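You operate a simulated robot arm through the tools that you are given. There is no shell and no other tool.

You run a simulated robot arm. Do the job below in one go: nothing can be reset, and whatever is moved stays where it is left.

JOB
Put two portions of cereal in the small red cup and set it on the narrow tray.
Fine: one full press is one portion; the slide ends out. Set down upright: what you pick out.

It is judged by the outcome, as a careful person would: the job done as asked, and still so three seconds after it is handed in. It fails if anything else is knocked over, pushed out of place, dropped, spilled or broken.

ROBOT AND FRAMES
A 7-joint arm with a two-finger gripper, fixed in place. Base frame: the origin is at the foot of the arm, x ahead of it, y to its left, z up. Readings come in mm, degrees, newtons and seconds.
With the tool pointing down near the work surface it reaches from about 360 to 780 mm from the base axis. Its first joint turns from -143.0 to 143.0 degrees. Payload 2.45 kg.
The TCP is the grasp point between the finger pads, 26 mm short of the fingertips. In the tool frame z runs along the fingers and y along their closing line. The gripper opens to 96 mm. The gripper's body begins 69 mm behind the TCP.
Orientation is told as [roll, pitch, yaw] about the base's x, y, z axes, in that order, counted from this pose: with the fingers straight down and closing along the base's y, the tool's x points along the base's -x, its y along +y and its z along -z.

CONTROLS
- The arm moves only by the tool play_rows. Its argument "deltas" is one flat list of numbers, 6 for each row, row after row: the shift along the base's x, y, z in cm, then the turn, a rotation vector about the base's x, y, z in degrees. In form: [tx, ty, tz, wx, wy, wz, tx, ty, tz, wx, wy, wz, ...]. A call has 1 to 20 rows; each row shifts and turns the commanded pose from where the row before left it. "jaw" is the closure, from 0 (fully open) to 1 (shut), set as the call begins (left out, the last holds). A row lasts 0.2 s, in which the tool goes at most 50 mm and 8.6 degrees; a call with a longer step from one row to the next is refused whole, and so is a gripper value outside its range. A pose out of reach is approached as far as the arm can. The call stops where the force on the tool passes 40 N (or 10 N more than at its start, if that is more) or the arm is blocked; 0.2 s more then pass. Each finger halts on what it meets, pressing with about 34 N; the grip force reading is that of the motor and also rises with nothing between the fingers. The clock runs only during rows and for 0.2 s after the last one: add rows that do not move to give the fingers time. It gives the time, the measured TCP pose, the force on the tool (base axes), the opening and the grip force at its end, in the units of the frame above (readings bear some noise), with the torque about the TCP (base axes, N m) and any sound that the robot's microphone picked up.
- Cameras (640 x 400 px; columns grow to the right, rows downward): "scene" is fixed at [216.4, -503.8, 1576.4]; the picture's right is [0.84, -0.54, 0.00], its down [-0.46, -0.72, -0.53] and it looks along [0.28, 0.44, -0.85] (base axes); focal length 214 px, centre (320, 200). "wrist" rides on the gripper at [82, 3, -98] in the tool frame; the picture's right is [-0.04, 1.00, 0.00], its down [-0.73, -0.03, -0.68] and it looks along [-0.68, -0.03, 0.73] (tool axes); focal length 256 px, centre (320, 200). There is no depth. A picture from a camera that has moved, and an enlarged one, comes with that camera's place and axes in the base frame and with its lens. The place of the scene camera against the robot may be out by one fixed shift of up to 18 mm in any direction.
- grab_frame(camera): a new picture of that camera. No time passes.
- move_column(by): slides the trunk up (or, below 0, down) by that many mm; the arm rides with it, the base frame stays. It gives what a move gives, with no picture.
- close_up(camera, box): a new picture of the part [left, top, right, bottom] of that camera's present view, enlarged. No time passes.
- close_job(): hands the job in; it is judged then, once.

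Places have to be worked out from the pictures, the camera data and where the tool is seen. Open the gripper and draw the arm clear of the work before you hand the job in, unless the task says otherwise.

The tools are called after "Call:" as name(argument=value, ...) on one line, values as JSON. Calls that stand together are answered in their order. play_rows: Moves the arm, as the interface text tells. Its arguments: {"type":"object","properties":{"deltas":{"type":"array","items":{"type":"number"}},"jaw":{"type":"number"}},"required":["deltas"]} The other tools are called the same way: move_column (by) slides the trunk up or down; grab_frame (camera) takes a picture; close_up (camera, box) takes an enlarged picture of a part of a camera's view; close_job () hands the job in.

At the start:

```text
clock: 0.0
position: [344.4, -212.9, 1283.5]
ee_rot: [0.0, 0.1, -0.2]
contact_force: [0.5, 0.0, -0.6]
wrist_torque: [0.03, -0.03, 0.01]
grip_width: 95.8
grip_force: 0.0
trunk travel left (down, up): [-575.0, 65.0]
```

scene: 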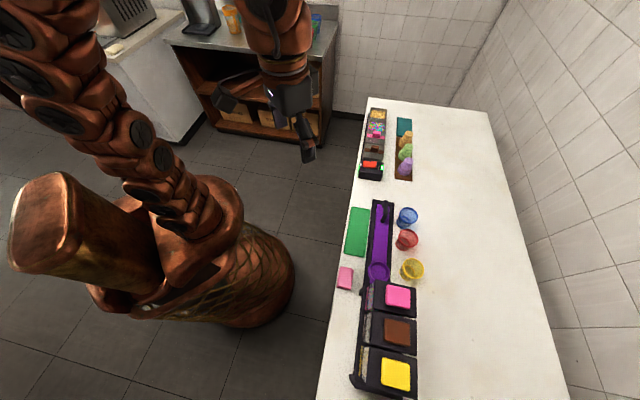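
wrist: 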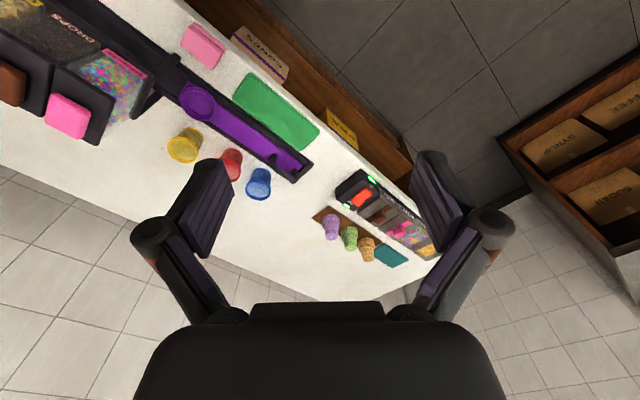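

The pictures show a counter with three dispensers (pink, brown, yellow pads), a purple tray/slide, cups (blue, red, yellow) and other things. I'll look closer before moving anything.

Call:
close_up(camera="scene", box=[330, 190, 450, 300])

Call:
close_up(camera="scene", box=[330, 260, 450, 400])

Call:
close_up(camera="scene", box=[340, 95, 440, 195])

Call:
close_up(camera="wrist", box=[0, 0, 320, 200])

Call:
close_up(camera="wrist", box=[300, 150, 460, 280])

```text
3.64 times, centred on (390, 245) of scene
camera zoom: at [216.4, -503.8, 1576.4], right [0.84, -0.54, 0.0], down [-0.46, -0.72, -0.53], along [0.28, 0.44, -0.85], focal length 780 px, centre (66, 36)
```

zoom: 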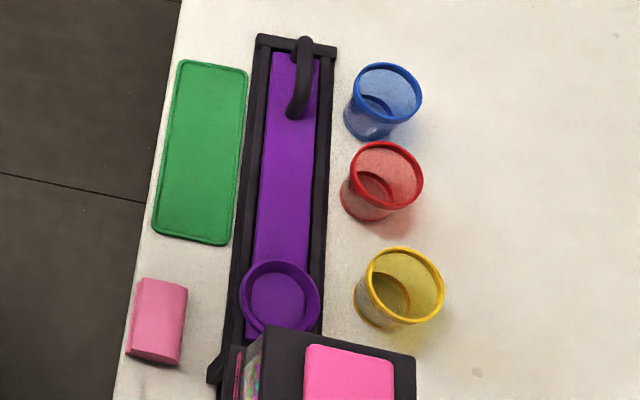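

```text
2.86 times, centred on (390, 330) of scene
camera zoom: at [216.4, -503.8, 1576.4], right [0.84, -0.54, 0.0], down [-0.46, -0.72, -0.53], along [0.28, 0.44, -0.85], focal length 613 px, centre (120, -171)
```

zoom: 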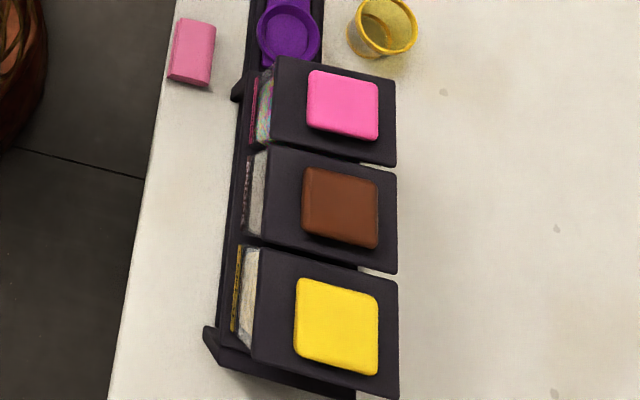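

```text
4.00 times, centred on (390, 145) of scene
camera zoom: at [216.4, -503.8, 1576.4], right [0.84, -0.54, 0.0], down [-0.46, -0.72, -0.53], along [0.28, 0.44, -0.85], focal length 858 px, centre (40, 420)
```

zoom: 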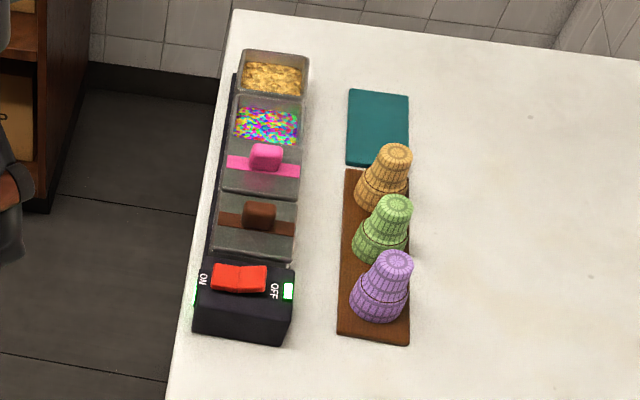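

```text
2.00 times, centred on (160, 100) of wrist
camera zoom: at [262.6, -210.7, 1382.0], right [0.04, 1.0, 0.0], down [0.73, -0.03, 0.68], along [0.68, -0.03, -0.73], focal length 512 px, centre (640, 400)
```

zoom: 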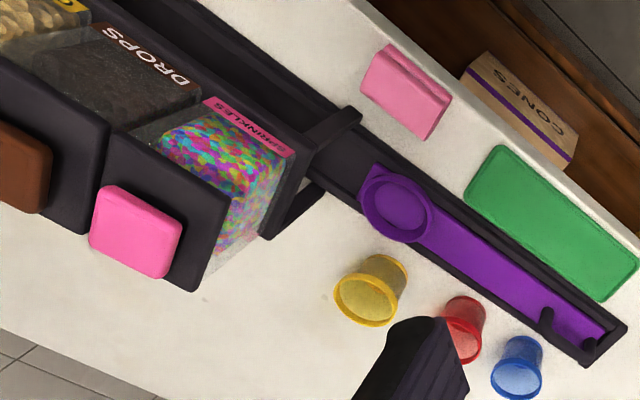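

```text
3.08 times, centred on (380, 215) of wrist
camera zoom: at [262.6, -210.7, 1382.0], right [0.04, 1.0, 0.0], down [0.73, -0.03, 0.68], along [0.68, -0.03, -0.73], focal length 788 px, centre (135, 154)
```

zoom: 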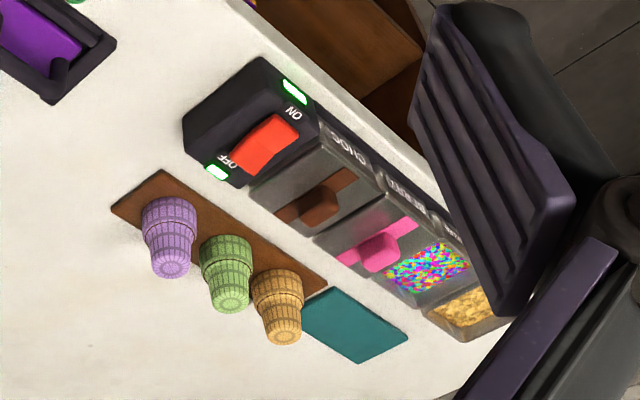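

The counter runs at roughly 45° in the base frame, its top is around z≈850, and the red cup is near (611,-440). I'll turn the tool about -44° so the wrist camera faces the counter squarely, and come in a bit for a better look.

Call:
play_rows(deltas=[-0.58, -2.63, -1.3, 0, 0, -7.4, -0.58, -2.63, -1.3, 0, 0, -7.4, -0.58, -2.63, -1.3, 0, 0, -7.4, -0.58, -2.63, -1.3, 0, 0, -7.4, -0.58, -2.63, -1.3, 0, 0, -7.4, -0.58, -2.63, -1.3, 0, 0, -7.4], jaw=0)

Call:
grab_frame(camera="wrist")

Call:
grab_frame(camera="scene")

```text
clock: 1.4
position: [308.3, -370.8, 1206.8]
ee_rot: [0.0, 0.1, -44.5]
contact_force: [-0.2, 1.1, 0.9]
wrist_torque: [-0.02, -0.01, -0.01]
grip_width: 96.1
grip_force: 0.0
trunk travel left (down, up): [-575.0, 65.0]
```

```text
taken
camera wrist: at [253.0, -311.0, 1305.2], right [0.73, 0.68, 0.0], down [0.5, -0.53, 0.68], along [0.46, -0.5, -0.73], focal length 256 px, centre (320, 200)
```

wrist: 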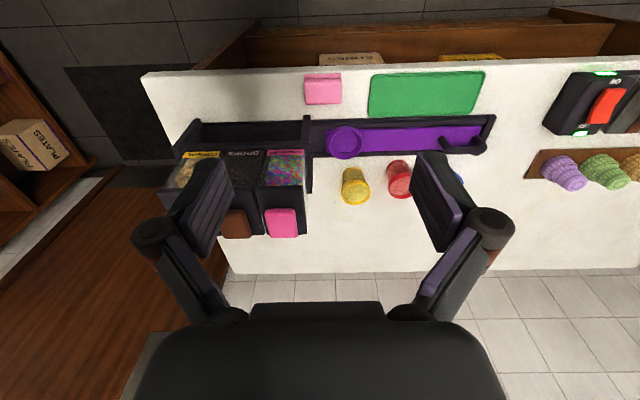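

```text
taken
```

scene: 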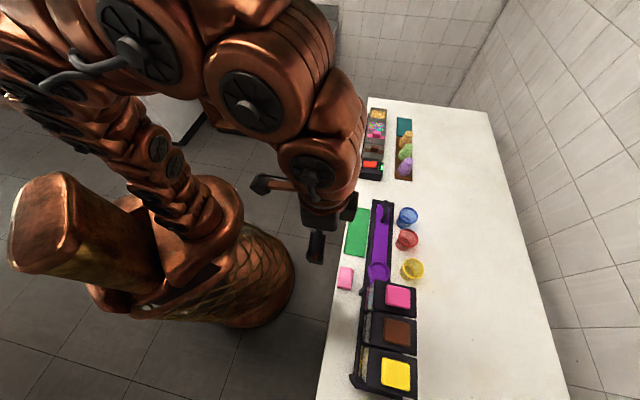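

The dispenser labels and slide are visible now. I'll enlarge them.

Call:
close_up(camera="wrist", box=[150, 90, 330, 250])

Call:
close_up(camera="wrist", box=[300, 60, 500, 220])

Call:
close_up(camera="wrist", box=[500, 50, 640, 220])

```text
2.50 times, centred on (240, 170) of wrist
camera zoom: at [253.0, -311.0, 1305.2], right [0.73, 0.68, 0.0], down [0.5, -0.53, 0.68], along [0.46, -0.5, -0.73], focal length 640 px, centre (520, 275)
```

zoom: 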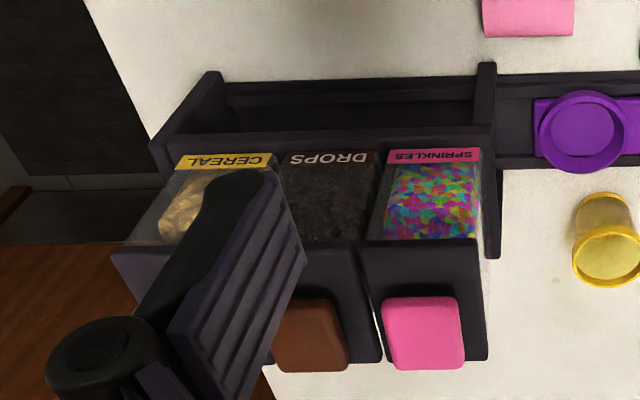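

```text
2.50 times, centred on (400, 140) of wrist
camera zoom: at [253.0, -311.0, 1305.2], right [0.73, 0.68, 0.0], down [0.5, -0.53, 0.68], along [0.46, -0.5, -0.73], focal length 640 px, centre (120, 350)
```

zoom: 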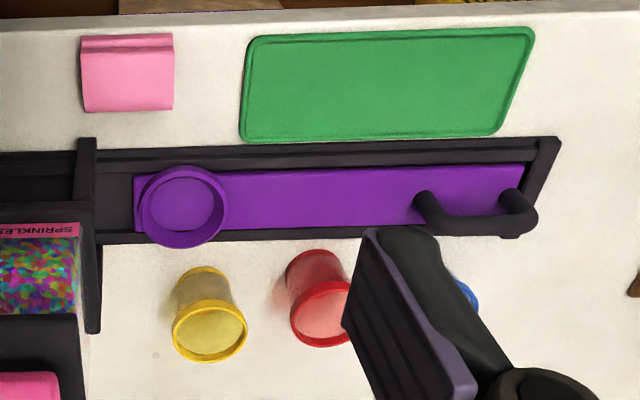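

```text
2.35 times, centred on (570, 135) of wrist
camera zoom: at [253.0, -311.0, 1305.2], right [0.73, 0.68, 0.0], down [0.5, -0.53, 0.68], along [0.46, -0.5, -0.73], focal length 602 px, centre (-268, 353)
```

zoom: 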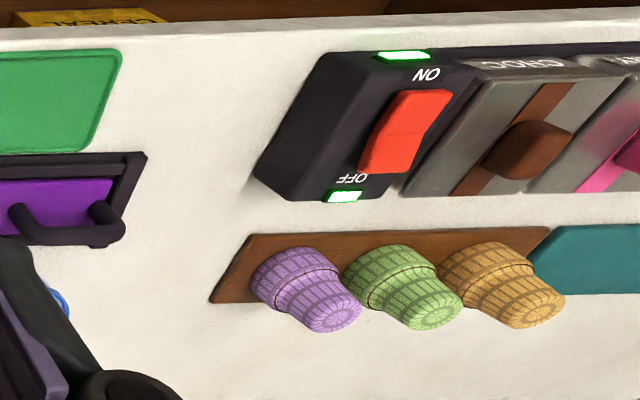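

Labels read CEREAL (yellow), DROPS (brown), SPRINKLES (pink); the purple slide with round seat and U-handle runs along the 45° line under them. I'll get a view from the +u side of the counter (camera looking back along the slide), turning the tool 90° more.

Call:
play_rows(deltas=[2.08, 1.05, -0.9, 0, 0, -8.23, 2.08, 1.05, -0.9, 0, 0, -8.23, 2.08, 1.05, -0.9, 0, 0, -8.23, 2.08, 1.05, -0.9, 0, 0, -8.23, 2.08, 1.05, -0.9, 0, 0, -8.23, 2.08, 1.05, -0.9, 0, 0, -8.23, 2.08, 1.05, -0.9, 0, 0, -8.23, 2.08, 1.05, -0.9, 0, 0, -8.23, 2.08, 1.05, -0.9, 0, 0, -8.23, 2.08, 1.05, -0.9, 0, 0, -8.23, 2.08, 1.05, -0.9, 0, 0, -8.23])

Call:
grab_frame(camera="wrist")

Call:
grab_frame(camera="scene")

```text
clock: 3.8
position: [538.6, -254.6, 1107.6]
ee_rot: [0.0, -0.1, -135.1]
contact_force: [0.2, 0.8, -0.2]
wrist_torque: [-0.01, 0.0, -0.01]
grip_width: 96.0
grip_force: 0.0
trunk travel left (down, up): [-575.0, 65.0]
```

```text
taken
camera wrist: at [598.1, -200.5, 1206.5], right [0.68, -0.74, 0.0], down [-0.54, -0.5, 0.68], along [-0.5, -0.46, -0.73], focal length 256 px, centre (320, 200)
```

wrist: 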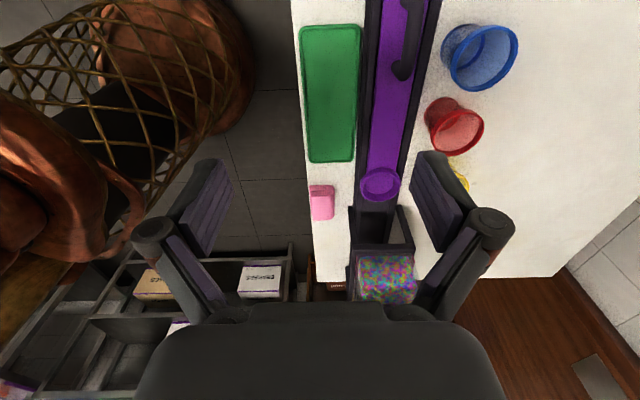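

```text
taken
```

scene: 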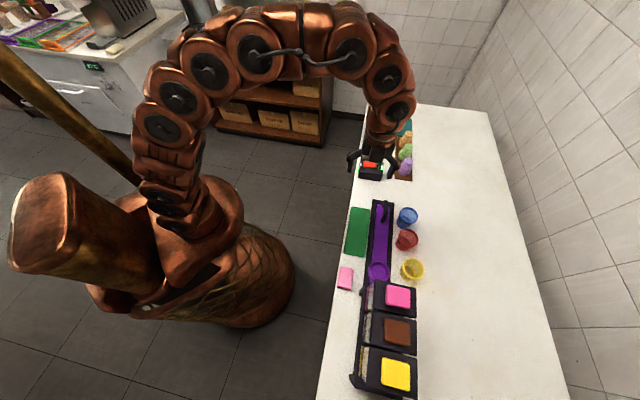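

Table top comes out near z≈853, green tray spans u≈41…225, n≈541…610 (u along the counter, n away from me), pads near z≈1060. I'll enlarge the cups and seat in this view.

Call:
close_up(camera="wrist", box=[400, 0, 560, 200])

Call:
close_up(camera="wrist", box=[290, 0, 450, 100])

Call:
close_up(camera="wrist", box=[290, 140, 450, 310])

Call:
close_up(camera="scene", box=[340, 260, 430, 400])

```text
2.00 times, centred on (480, 100) of wrist
camera zoom: at [598.1, -200.5, 1206.5], right [0.68, -0.74, 0.0], down [-0.54, -0.5, 0.68], along [-0.5, -0.46, -0.73], focal length 512 px, centre (0, 400)
```

zoom: 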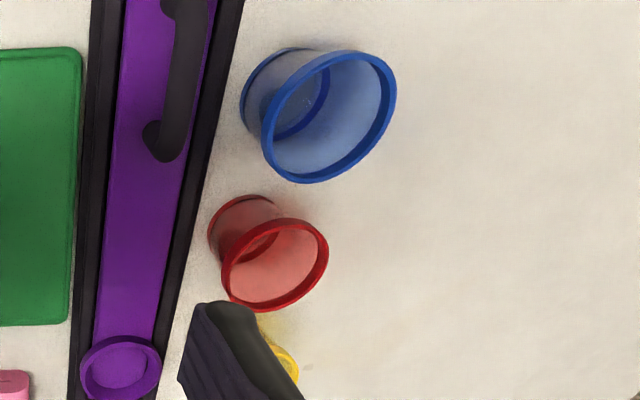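

```text
4.00 times, centred on (370, 50) of wrist
camera zoom: at [598.1, -200.5, 1206.5], right [0.68, -0.74, 0.0], down [-0.54, -0.5, 0.68], along [-0.5, -0.46, -0.73], focal length 1024 px, centre (120, 800)
```

zoom: 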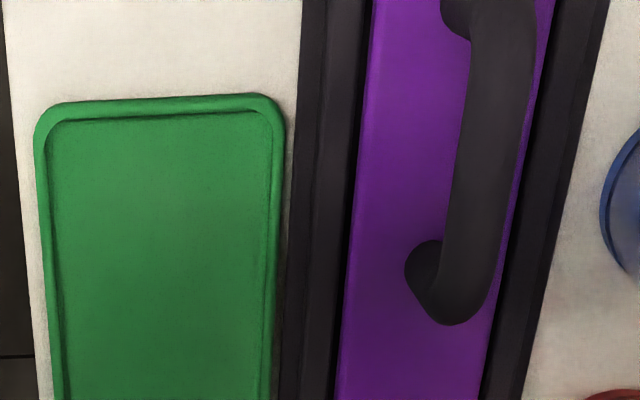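

```text
2.35 times, centred on (370, 225) of wrist
camera zoom: at [598.1, -200.5, 1206.5], right [0.68, -0.74, 0.0], down [-0.54, -0.5, 0.68], along [-0.5, -0.46, -0.73], focal length 602 px, centre (202, 141)
```

zoom: 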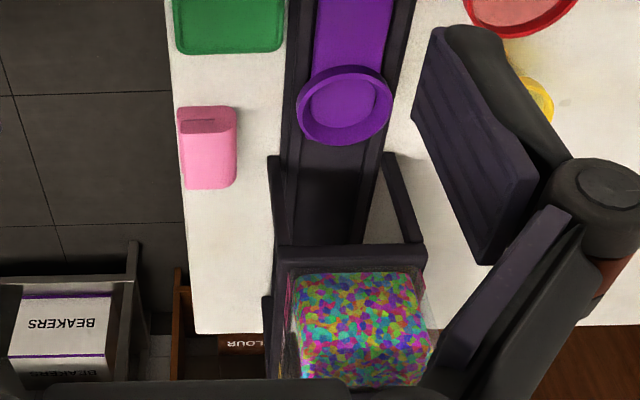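

```text
2.86 times, centred on (385, 330) of scene
camera zoom: at [216.4, -503.8, 1576.4], right [0.84, -0.54, 0.0], down [-0.46, -0.72, -0.53], along [0.28, 0.44, -0.85], focal length 613 px, centre (134, -171)
```

zoom: 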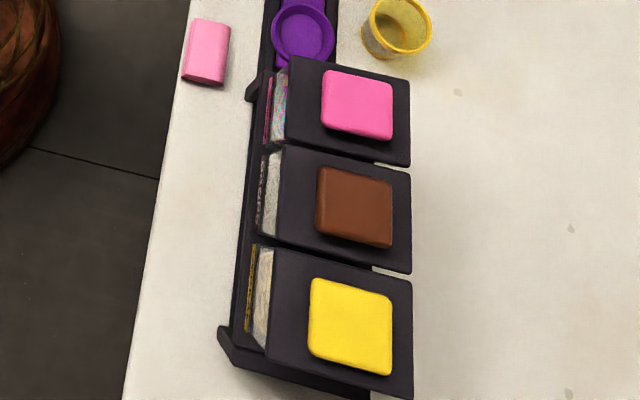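

The red cup sits at about (600.5,-441), rim top z≈905, base z≈853; its neighbours are ~88 mm away along the counter, and the rail's far wall is at n≈682. I'll hover above the red cup with the jaws partly closed (closing across the counter) and check alignment.

Call:
play_rows(deltas=[0.774, -2.33, -1.2, 0, 0, 0, 0.774, -2.33, -1.2, 0, 0, 0, 0.774, -2.33, -1.2, 0, 0, 0, 0.774, -2.33, -1.2, 0, 0, 0, 0.774, -2.33, -1.2, 0, 0, 0, 0.774, -2.33, -1.2, 0, 0, 0, 0.774, -2.33, -1.2, 0, 0, 0, 0.774, -2.33, -1.2, 0, 0, 0, 0, 0, 0, 0, 0, 0], jaw=0.15)

Call:
grab_frame(camera="wrist")

Call:
grab_frame(camera="scene")

```text
clock: 5.8
position: [600.1, -440.9, 1008.5]
ee_rot: [-0.1, 0.0, -134.9]
contact_force: [0.6, -0.2, -0.4]
wrist_torque: [-0.02, -0.01, 0.03]
grip_width: 81.7
grip_force: 0.2
trunk travel left (down, up): [-575.0, 65.0]
```

```text
taken
camera wrist: at [659.5, -387.1, 1107.2], right [0.68, -0.73, 0.0], down [-0.54, -0.5, 0.68], along [-0.5, -0.46, -0.73], focal length 256 px, centre (320, 200)
```

wrist: 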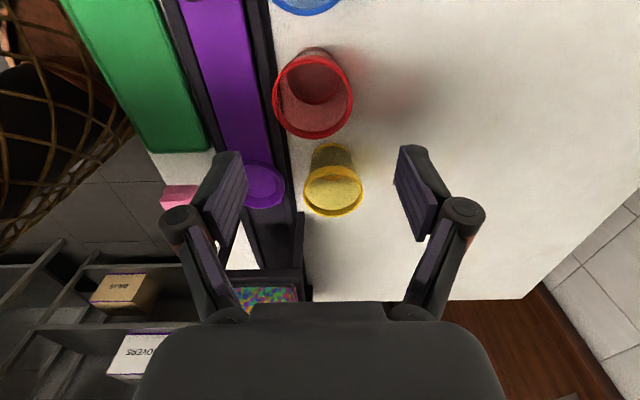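

```text
taken
```

scene: 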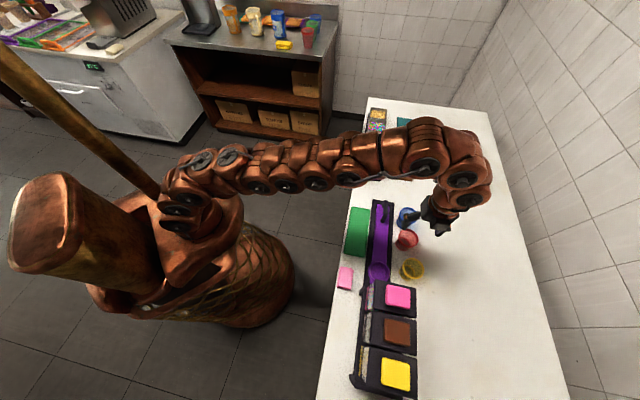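

The arm hovers well over the red cup. I'll zoom into the wrist view for the exact rim position and peek at the red item in the background.

Call:
close_up(camera="wrist", box=[250, 30, 378, 150])

Call:
close_up(camera="scene", box=[160, 0, 360, 140])

Call:
close_up(camera="scene", box=[350, 180, 470, 300])

```text
3.33 times, centred on (314, 90) of wrist
camera zoom: at [659.5, -387.1, 1107.2], right [0.68, -0.73, 0.0], down [-0.54, -0.5, 0.68], along [-0.5, -0.46, -0.73], focal length 853 px, centre (340, 567)
```

zoom: 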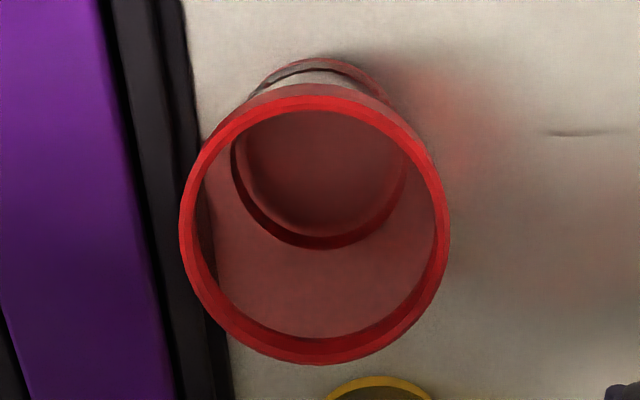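

```text
2.86 times, centred on (260, 70) of scene
camera zoom: at [216.4, -503.8, 1576.4], right [0.84, -0.54, 0.0], down [-0.46, -0.72, -0.53], along [0.28, 0.44, -0.85], focal length 613 px, centre (491, 571)
```

zoom: 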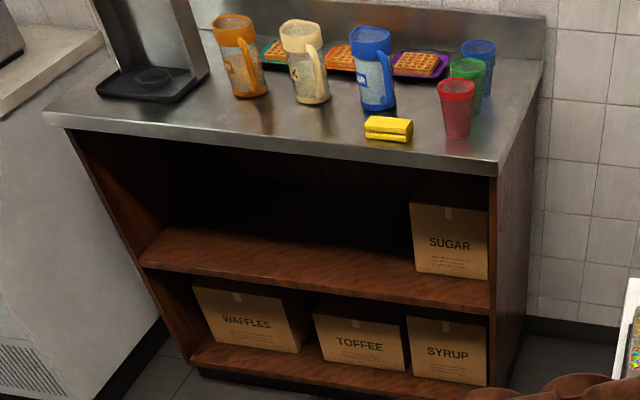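

```text
3.33 times, centred on (410, 240) of scene
camera zoom: at [216.4, -503.8, 1576.4], right [0.84, -0.54, 0.0], down [-0.46, -0.72, -0.53], along [0.28, 0.44, -0.85], focal length 715 px, centre (20, 67)
```

zoom: 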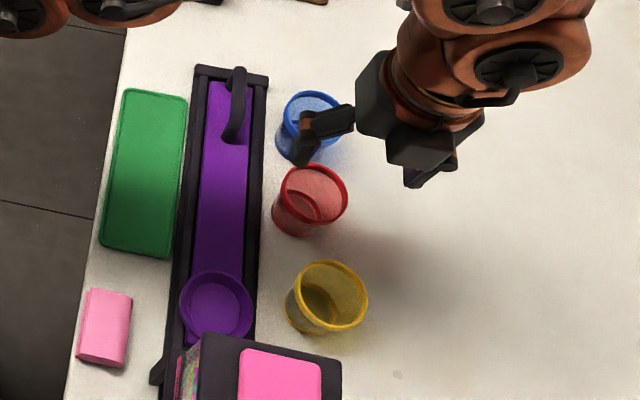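

The tall tumblers in the background are a different station; the small red cup is this one. The close view puts its axis at about (596,-438) with a 64 mm rim, so I'll shift 5 mm and lower to z≈901 around the rim.

Call:
play_rows(deltas=[-0.41, 0.26, -0.75, 0, 0, 0, 0, 0, -2.0, 0, 0, 0, 0, 0, -2.0, 0, 0, 0, 0, 0, -2.0, 0, 0, 0, 0, 0, -2.0, 0, 0, 0, 0, 0, -1.0, 0, 0, 0, 0, 0, -1.0, 0, 0, 0, 0, 0, 0, 0, 0, 0])

Call:
grab_frame(camera="wrist")

Call:
close_up(camera="scene", box=[350, 180, 470, 300])

```text
clock: 7.6
position: [596.4, -439.1, 903.5]
ee_rot: [0.0, 0.0, -135.1]
contact_force: [0.2, -0.6, 0.5]
wrist_torque: [-0.02, -0.03, -0.02]
grip_width: 81.3
grip_force: 0.1
trunk travel left (down, up): [-575.0, 65.0]
```

```text
taken
camera wrist: at [656.4, -384.8, 1002.9], right [0.68, -0.73, 0.0], down [-0.54, -0.5, 0.68], along [-0.5, -0.46, -0.73], focal length 256 px, centre (320, 200)
```

wrist: 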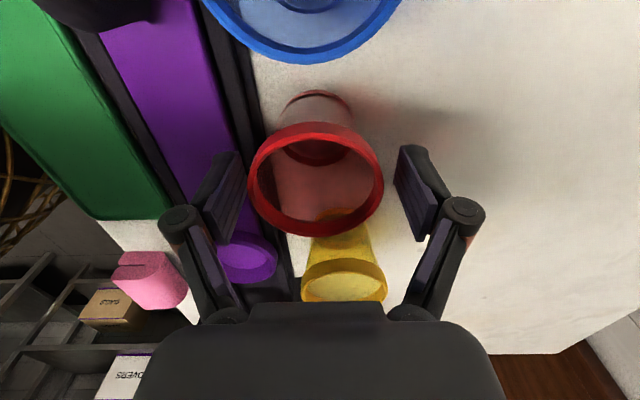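

```text
3.33 times, centred on (410, 240) of scene
camera zoom: at [216.4, -503.8, 1576.4], right [0.84, -0.54, 0.0], down [-0.46, -0.72, -0.53], along [0.28, 0.44, -0.85], focal length 715 px, centre (20, 67)
```

zoom: 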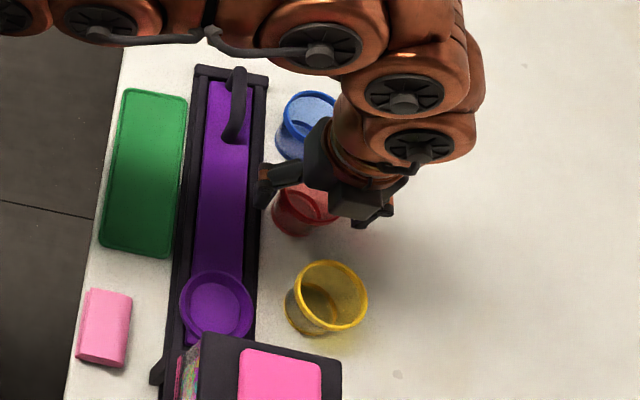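

The rim sits centred between the fingers. I'll close the jaws on it.

Call:
play_rows(deltas=[0, 0, 0, 0, 0, 0, 0, 0, 0, 0, 0, 0, 0, 0, 0, 0, 0, 0, 0, 0, 0, 0, 0, 0], jaw=0.6)

Call:
grab_frame(camera="wrist")

```text
clock: 8.6
position: [597.1, -438.4, 904.5]
ee_rot: [0.0, 0.1, -134.9]
contact_force: [-0.3, -0.1, 3.2]
wrist_torque: [0.01, 0.01, -0.01]
grip_width: 56.6
grip_force: 33.7
trunk travel left (down, up): [-575.0, 65.0]
```

```text
taken
camera wrist: at [656.4, -384.7, 1003.3], right [0.68, -0.73, 0.0], down [-0.54, -0.5, 0.68], along [-0.5, -0.46, -0.73], focal length 256 px, centre (320, 200)
```

wrist: 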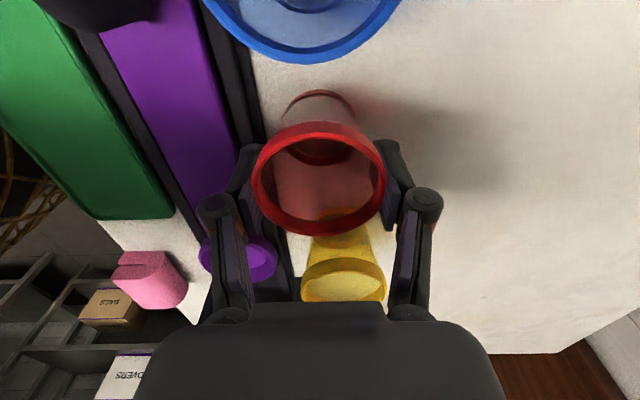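

The jaws hold the cup at 56.6 mm with ~34 N. I'll lift straight up 10 cm and check it hangs properly.

Call:
play_rows(deltas=[0, 0, 0.5, 0, 0, 0, 0, 0, 1.0, 0, 0, 0, 0, 0, 1.5, 0, 0, 0, 0, 0, 2.0, 0, 0, 0, 0, 0, 2.0, 0, 0, 0, 0, 0, 2.0, 0, 0, 0, 0, 0, 1.0, 0, 0, 0])

Call:
grab_frame(camera="wrist")

Call:
grab_frame(camera="scene")

```text
clock: 10.2
position: [596.1, -440.3, 1002.8]
ee_rot: [0.1, 0.0, -134.9]
contact_force: [0.6, -0.1, 0.0]
wrist_torque: [0.03, 0.02, 0.02]
grip_width: 56.5
grip_force: 34.2
trunk travel left (down, up): [-575.0, 65.0]
```

```text
taken
camera wrist: at [656.2, -385.6, 1102.3], right [0.68, -0.73, 0.0], down [-0.54, -0.5, 0.68], along [-0.5, -0.46, -0.73], focal length 256 px, centre (320, 200)
```

wrist: 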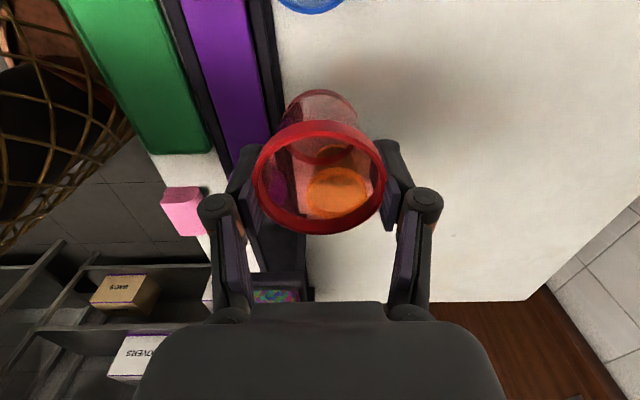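

```text
taken
```

scene: 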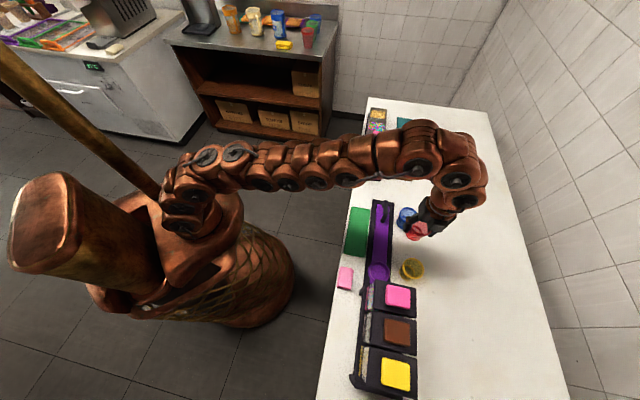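

The cup is held upright. Next I move toward the seat, stopping offset to the side so the wrist camera can see the purple seat clearly.

Call:
play_rows(deltas=[-0.8, -0.6, 0, 0, 0, 0, -1.5, -1.12, 0, 0, 0, 0, -1.8, -1.35, 0, 0, 0, 0, -1.8, -1.35, 0, 0, 0, 0, -1.38, -1.05, 0, 0, 0, 0, 0, 0, 0, 0, 0, 0])

Call:
grab_frame(camera="wrist")

Call:
close_up(camera="wrist", box=[200, 40, 360, 180])

```text
clock: 11.6
position: [524.1, -494.3, 1004.8]
ee_rot: [-0.1, 0.0, -135.0]
contact_force: [-0.1, 0.3, -0.5]
wrist_torque: [0.0, 0.01, 0.0]
grip_width: 56.4
grip_force: 33.7
trunk travel left (down, up): [-575.0, 65.0]
```

```text
taken
camera wrist: at [583.2, -438.8, 1103.2], right [0.68, -0.73, 0.0], down [-0.54, -0.5, 0.68], along [-0.5, -0.46, -0.73], focal length 256 px, centre (320, 200)
```

wrist: 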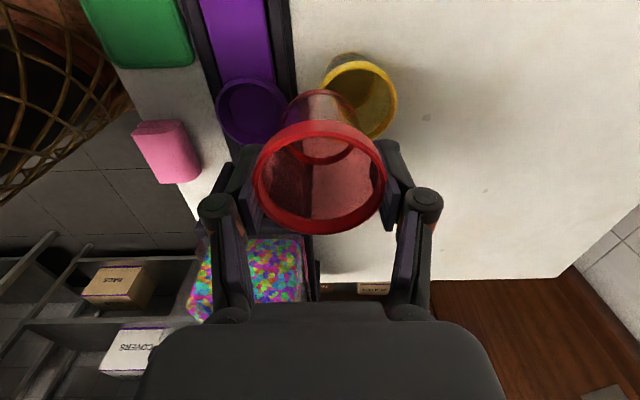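

```text
2.86 times, centred on (280, 110) of wrist
camera zoom: at [583.2, -438.8, 1103.2], right [0.68, -0.73, 0.0], down [-0.54, -0.5, 0.68], along [-0.5, -0.46, -0.73], focal length 731 px, centre (434, 457)
```

zoom: 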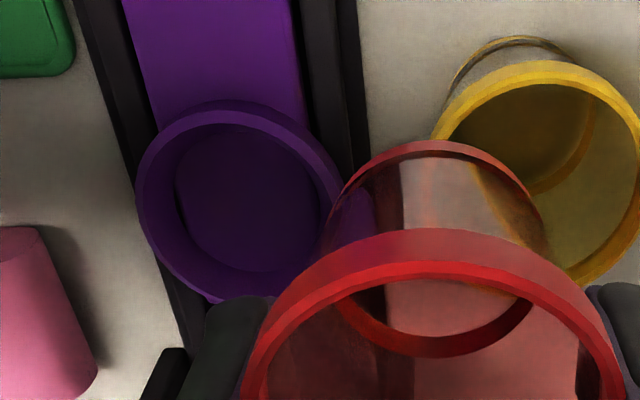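

The seat centre comes out at u≈-1, n≈656 (≈(463,-465)), with a funnel-like wall and ~50 mm floor. I'll move the cup directly above it at the same height and check.

Call:
play_rows(deltas=[-0.7, 0.35, 0, 0, 0, 0, -1.4, 0.68, 0, 0, 0, 0, -1.5, 0.73, 0, 0, 0, 0, -1.5, 0.73, 0, 0, 0, 0, -0.99, 0.48, 0, 0, 0, 0, 0, 0, 0, 0, 0, 0])

Call:
grab_frame(camera="wrist")

Call:
close_up(camera="wrist", box=[220, 40, 420, 240])

Call:
close_up(camera="scene", box=[330, 160, 450, 310])

```text
clock: 13.0
position: [463.4, -463.9, 1003.2]
ee_rot: [0.0, 0.1, -135.0]
contact_force: [-0.1, -0.4, -0.7]
wrist_torque: [-0.02, -0.06, -0.01]
grip_width: 56.3
grip_force: 34.0
trunk travel left (down, up): [-575.0, 65.0]
```

```text
taken
camera wrist: at [522.9, -410.1, 1101.6], right [0.68, -0.73, 0.0], down [-0.54, -0.5, 0.68], along [-0.5, -0.46, -0.73], focal length 256 px, centre (320, 200)
```

wrist: 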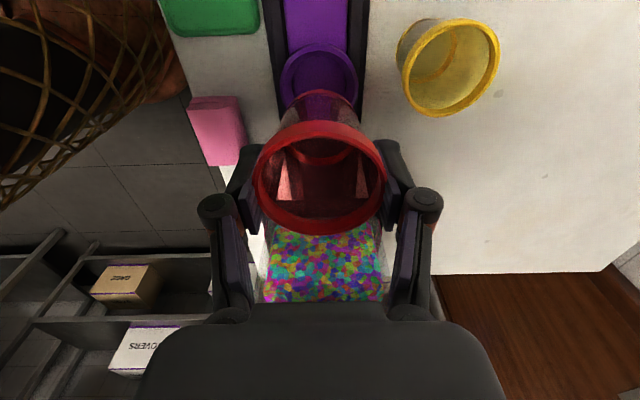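

```text
2.00 times, centred on (320, 140) of wrist
camera zoom: at [522.9, -410.1, 1101.6], right [0.68, -0.73, 0.0], down [-0.54, -0.5, 0.68], along [-0.5, -0.46, -0.73], focal length 512 px, centre (320, 320)
```

zoom: 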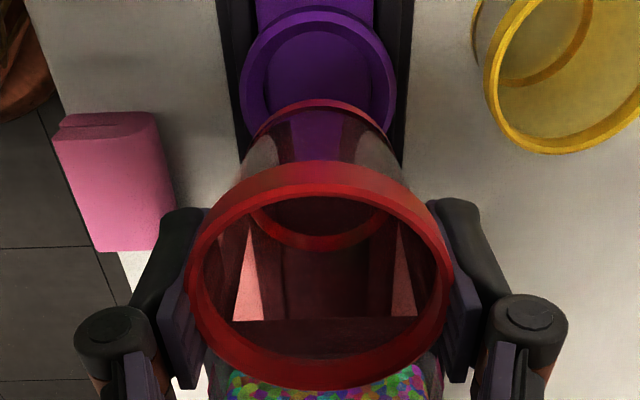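

```text
2.67 times, centred on (390, 235) of scene
camera zoom: at [216.4, -503.8, 1576.4], right [0.84, -0.54, 0.0], down [-0.46, -0.72, -0.53], along [0.28, 0.44, -0.85], focal length 572 px, centre (133, 107)
```

zoom: 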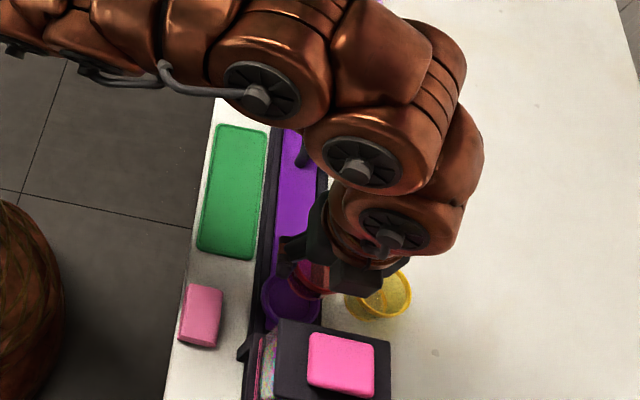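

Across the counter the cup is aligned with the seat (n≈656). I judge the cup's axis ~2 mm toward +u of the TCP, so I shift 2.5 mm toward -u and lower to just above the seat for a last check.

Call:
play_rows(deltas=[-0.18, -0.18, -1.5, 0, 0, 0, 0, 0, -2.0, 0, 0, 0, 0, 0, -2.0, 0, 0, 0, 0, 0, -1.5, 0, 0, 0, 0, 0, -0.5, 0, 0, 0, 0, 0, 0, 0, 0, 0])

Call:
grab_frame(camera="wrist")

Call:
close_up(camera="wrist", box=[240, 40, 400, 240])

Call:
close_up(camera="scene", box=[350, 230, 420, 300])

```text
clock: 14.4
position: [460.3, -465.9, 929.2]
ee_rot: [0.0, 0.1, -135.1]
contact_force: [-0.2, -0.5, -0.4]
wrist_torque: [0.02, -0.01, 0.0]
grip_width: 56.6
grip_force: 34.7
trunk travel left (down, up): [-575.0, 65.0]
```

```text
taken
camera wrist: at [521.5, -410.9, 1027.1], right [0.68, -0.73, 0.0], down [-0.54, -0.5, 0.68], along [-0.5, -0.46, -0.73], focal length 256 px, centre (320, 200)
```

wrist: 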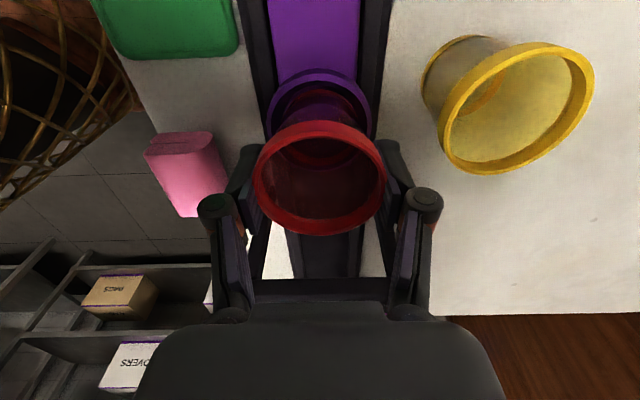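

```text
2.00 times, centred on (320, 140) of wrist
camera zoom: at [521.5, -410.9, 1027.1], right [0.68, -0.73, 0.0], down [-0.54, -0.5, 0.68], along [-0.5, -0.46, -0.73], focal length 512 px, centre (320, 320)
```

zoom: 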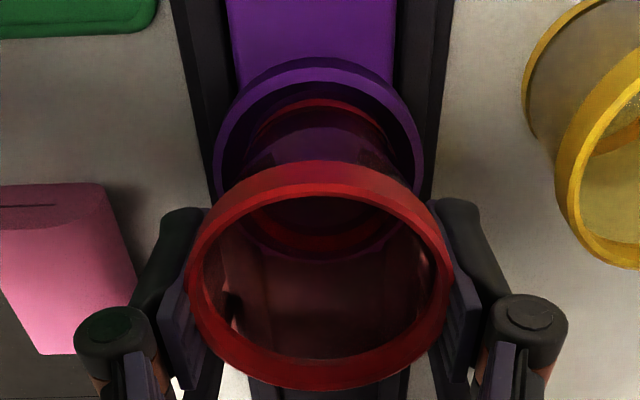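

```text
5.71 times, centred on (385, 265) of scene
camera zoom: at [216.4, -503.8, 1576.4], right [0.84, -0.54, 0.0], down [-0.46, -0.72, -0.53], along [0.28, 0.44, -0.85], focal length 1226 px, centre (-51, -171)
```

zoom: 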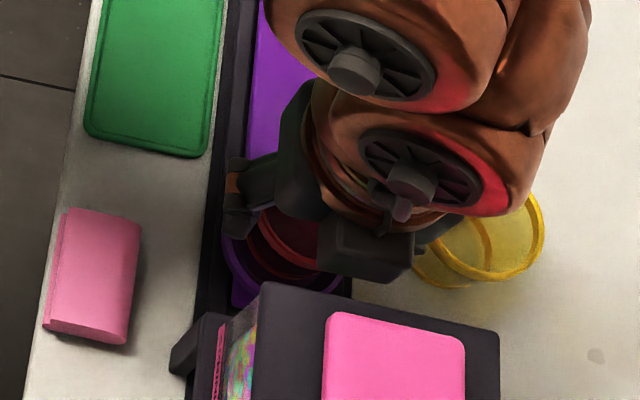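

Cup base and seat are concentric within about a millimetre in this view. Lowering slowly in 2–3 mm steps, watching the contact force.

Call:
play_rows(deltas=[0, 0, -0.3, 0, 0, 0, 0, 0, -0.3, 0, 0, 0, 0, 0, -0.3, 0, 0, 0, 0, 0, -0.2, 0, 0, 0])

```text
clock: 15.4
position: [460.6, -464.9, 918.0]
ee_rot: [0.1, 0.0, -134.9]
contact_force: [1.0, -5.1, 18.1]
wrist_torque: [0.09, -0.04, -0.05]
grip_width: 57.7
grip_force: 34.2
trunk travel left (down, up): [-575.0, 65.0]
```

Contact at TCP z≈918 with ~18 N upward. I'll look at whether the cup is down in the seat or on its edge.

Call:
close_up(camera="wrist", box=[240, 40, 400, 240])

Call:
grab_frame(camera="wrist")

```text
2.00 times, centred on (320, 140) of wrist
camera zoom: at [520.6, -410.5, 1016.6], right [0.68, -0.73, 0.0], down [-0.54, -0.5, 0.68], along [-0.5, -0.46, -0.73], focal length 512 px, centre (320, 320)
```

zoom: 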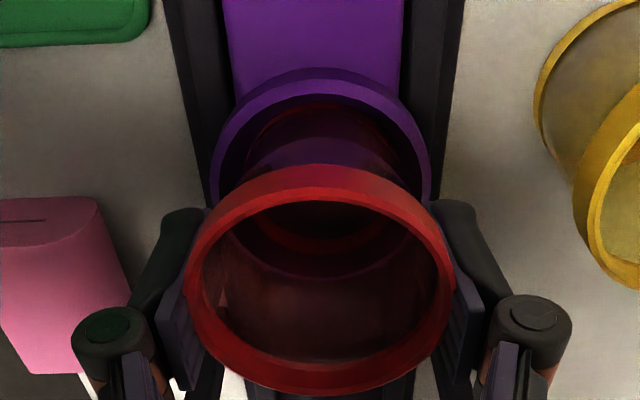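

```text
taken
camera wrist: at [520.6, -410.5, 1016.6], right [0.68, -0.73, 0.0], down [-0.54, -0.5, 0.68], along [-0.5, -0.46, -0.73], focal length 256 px, centre (320, 200)
```

wrist: 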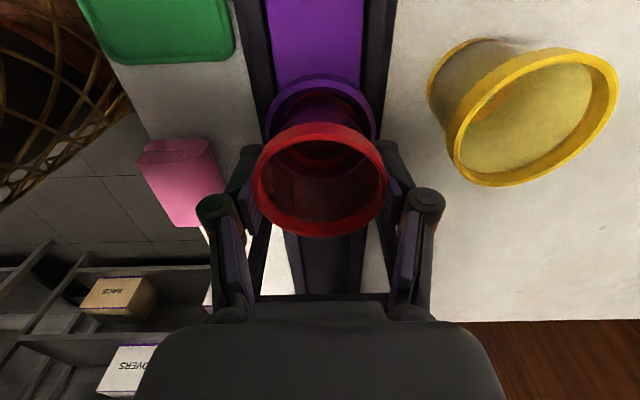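

There's a small lateral push (toward +n, -u), so the base is likely leaning on the funnel wall. I'll shift 1.5 mm in the direction it pushes and see how the force changes.

Call:
play_rows(deltas=[0.04, -0.16, 0, 0, 0, 0, 0, 0, 0, 0, 0, 0])

```text
clock: 16.0
position: [461.7, -465.4, 916.1]
ee_rot: [0.0, 0.0, -135.0]
contact_force: [0.6, 1.0, 14.2]
wrist_torque: [0.17, -0.1, 0.05]
grip_width: 57.6
grip_force: 34.4
trunk travel left (down, up): [-575.0, 65.0]
```

Lateral force is gone and it settled to z≈916. Lowering a further 2 mm in 1 mm steps.

Call:
play_rows(deltas=[0, 0, -0.1, 0, 0, 0, 0, 0, -0.1, 0, 0, 0])

Call:
close_up(camera="wrist", box=[260, 60, 380, 160])

```text
clock: 16.6
position: [459.8, -467.1, 915.1]
ee_rot: [0.1, 0.0, -135.0]
contact_force: [1.1, 1.3, 15.3]
wrist_torque: [0.14, -0.1, 0.01]
grip_width: 58.0
grip_force: 33.3
trunk travel left (down, up): [-575.0, 65.0]
```

```text
4.00 times, centred on (320, 110) of wrist
camera zoom: at [520.4, -412.8, 1014.8], right [0.68, -0.73, 0.0], down [-0.54, -0.5, 0.68], along [-0.5, -0.46, -0.73], focal length 1024 px, centre (320, 560)
```

zoom: 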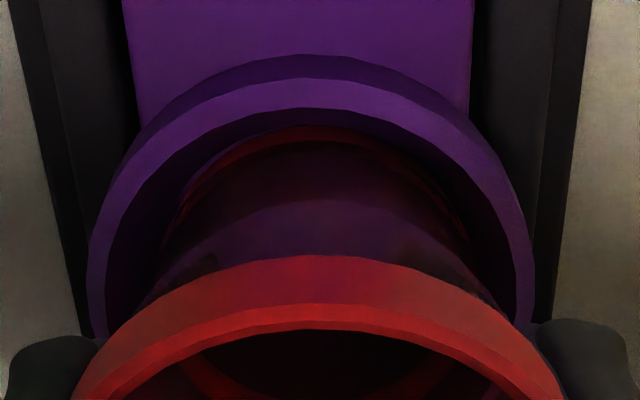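

The base is inside the ring with room around it; force holds at ~15 N so it seems to be on the floor. I'll open slightly (to ~66 mm) so the cup settles between the fingers, then check.

Call:
play_rows(deltas=[0, 0, 0, 0, 0, 0, 0, 0, 0, 0, 0, 0], jaw=0.31)

Call:
grab_frame(camera="wrist")

Call:
close_up(camera="wrist", box=[240, 50, 400, 240])

```text
clock: 17.2
position: [460.0, -467.7, 916.3]
ee_rot: [0.0, 0.0, -135.0]
contact_force: [0.0, 0.4, -0.2]
wrist_torque: [-0.01, 0.01, -0.01]
grip_width: 66.3
grip_force: 0.0
trunk travel left (down, up): [-575.0, 65.0]
```

```text
taken
camera wrist: at [520.4, -413.5, 1013.9], right [0.68, -0.73, 0.0], down [-0.54, -0.5, 0.68], along [-0.5, -0.46, -0.73], focal length 256 px, centre (320, 200)
```

wrist: 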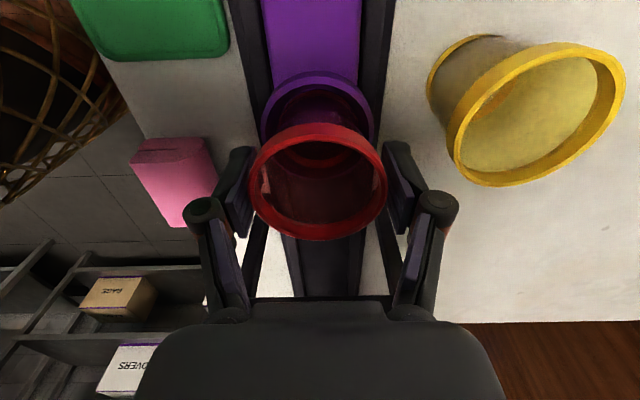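

```text
2.11 times, centred on (320, 145) of wrist
camera zoom: at [520.4, -413.5, 1013.9], right [0.68, -0.73, 0.0], down [-0.54, -0.5, 0.68], along [-0.5, -0.46, -0.73], focal length 539 px, centre (320, 316)
```

zoom: 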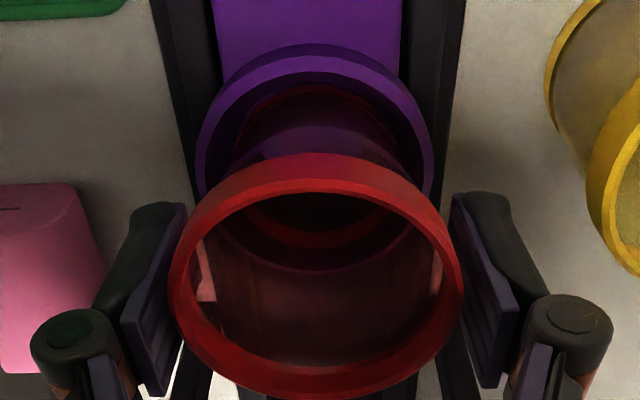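

Released with no residual force, cup sits in the seat. I open a little more and rise straight up to look at it from above.

Call:
play_rows(deltas=[0, 0, 0, 0, 0, 0, 0, 0, 1.0, 0, 0, 0, 0, 0, 2.0, 0, 0, 0, 0, 0, 2.5, 0, 0, 0, 0, 0, 2.5, 0, 0, 0, 0, 0, 2.0, 0, 0, 0, 1.5, 1.5, 0, 0, 0, 0, 1.5, 1.5, 0, 0, 0, 0, 0, 0, 0, 0, 0, 0], jaw=0.18)

Call:
grab_frame(camera="wrist")

Call:
close_up(camera="scene", box=[340, 190, 440, 300])

```text
clock: 19.2
position: [492.3, -436.1, 1014.5]
ee_rot: [-0.1, 0.0, -135.1]
contact_force: [-0.1, 0.6, 1.3]
wrist_torque: [-0.03, 0.01, 0.02]
grip_width: 78.9
grip_force: 0.1
trunk travel left (down, up): [-575.0, 65.0]
```

```text
taken
camera wrist: at [552.2, -381.7, 1112.9], right [0.68, -0.73, 0.0], down [-0.54, -0.5, 0.68], along [-0.5, -0.46, -0.73], focal length 256 px, centre (320, 200)
```

wrist: 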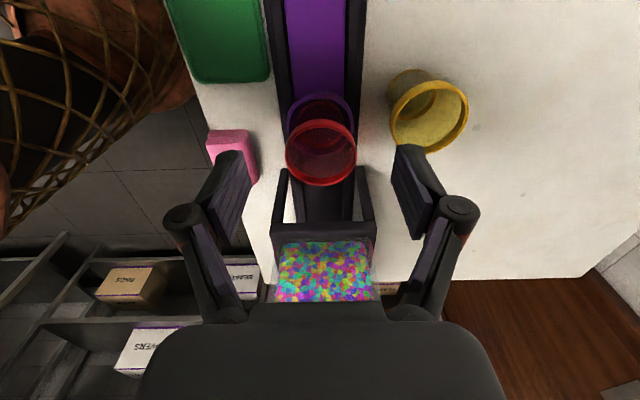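

```text
3.64 times, centred on (390, 245) of scene
camera zoom: at [216.4, -503.8, 1576.4], right [0.84, -0.54, 0.0], down [-0.46, -0.72, -0.53], along [0.28, 0.44, -0.85], focal length 780 px, centre (66, 36)
```

zoom: 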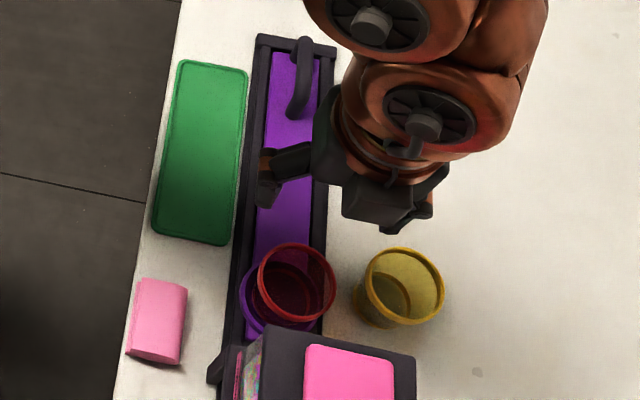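

The cup stands in the seat. Let me zoom in to make sure it is level and fully in the ring, and look at the portal height.

Call:
close_up(camera="wrist", box=[250, 70, 390, 210])

Call:
close_up(camera="wrist", box=[250, 150, 400, 310])

```text
2.86 times, centred on (320, 140) of wrist
camera zoom: at [552.2, -381.7, 1112.9], right [0.68, -0.73, 0.0], down [-0.54, -0.5, 0.68], along [-0.5, -0.46, -0.73], focal length 731 px, centre (320, 371)
```

zoom: 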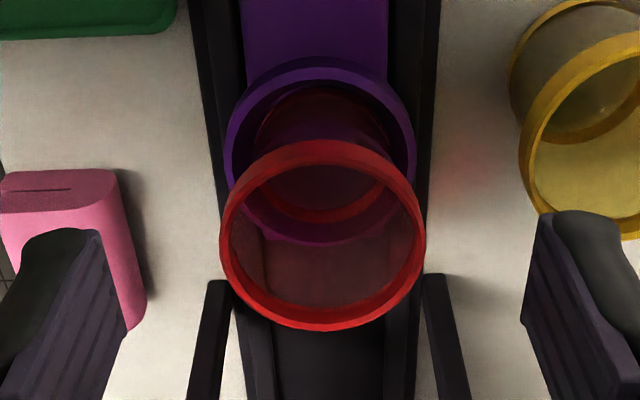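

```text
2.50 times, centred on (325, 230) of wrist
camera zoom: at [552.2, -381.7, 1112.9], right [0.68, -0.73, 0.0], down [-0.54, -0.5, 0.68], along [-0.5, -0.46, -0.73], focal length 640 px, centre (308, 125)
```

zoom: 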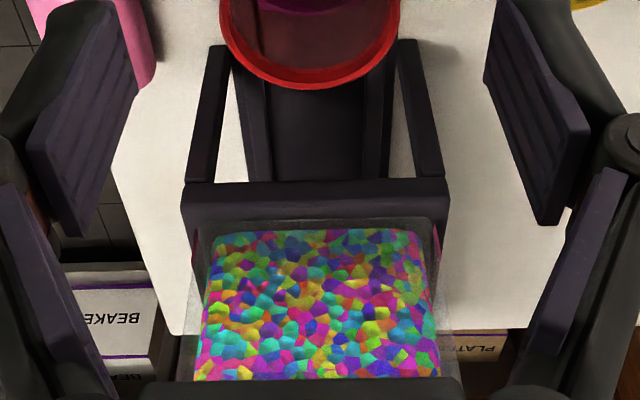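

The cup is upright in the seat (rim ≈z 920, portal underside ≈945, so it clears). Now I move above the slide's handle with narrower jaws.

Call:
play_rows(deltas=[1.0, 1.0, 0, 0, 0, 0, 2.0, 2.0, 0, 0, 0, 0, 2.5, 2.5, 0, 0, 0, 0, 2.5, 2.5, 0, 0, 0, 0, 2.0, 2.0, 0, 0, 0, 0, 1.0, 1.0, 0, 0, 0, 0, 0, 0, 0, 0, 0, 0], jaw=0.45)

Call:
grab_frame(camera="wrist")

Call:
close_up(camera="scene", box=[340, 170, 440, 280])

```text
clock: 20.8
position: [602.6, -325.6, 1015.4]
ee_rot: [0.1, 0.0, -134.9]
contact_force: [-0.2, 0.5, 0.1]
wrist_torque: [-0.01, 0.0, 0.0]
grip_width: 52.9
grip_force: 0.1
trunk travel left (down, up): [-575.0, 65.0]
```

```text
taken
camera wrist: at [661.9, -272.1, 1114.8], right [0.68, -0.73, 0.0], down [-0.54, -0.5, 0.68], along [-0.5, -0.46, -0.73], focal length 256 px, centre (320, 200)
```

wrist: 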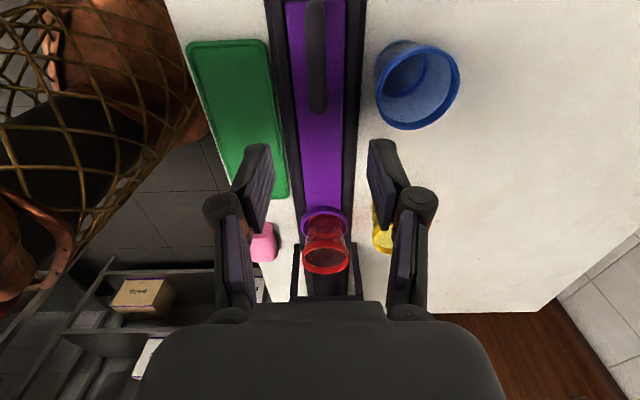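

```text
3.64 times, centred on (390, 225) of scene
camera zoom: at [216.4, -503.8, 1576.4], right [0.84, -0.54, 0.0], down [-0.46, -0.72, -0.53], along [0.28, 0.44, -0.85], focal length 780 px, centre (66, 109)
```

zoom: 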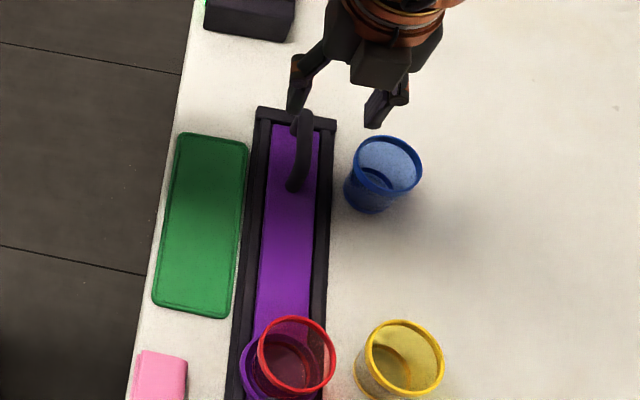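

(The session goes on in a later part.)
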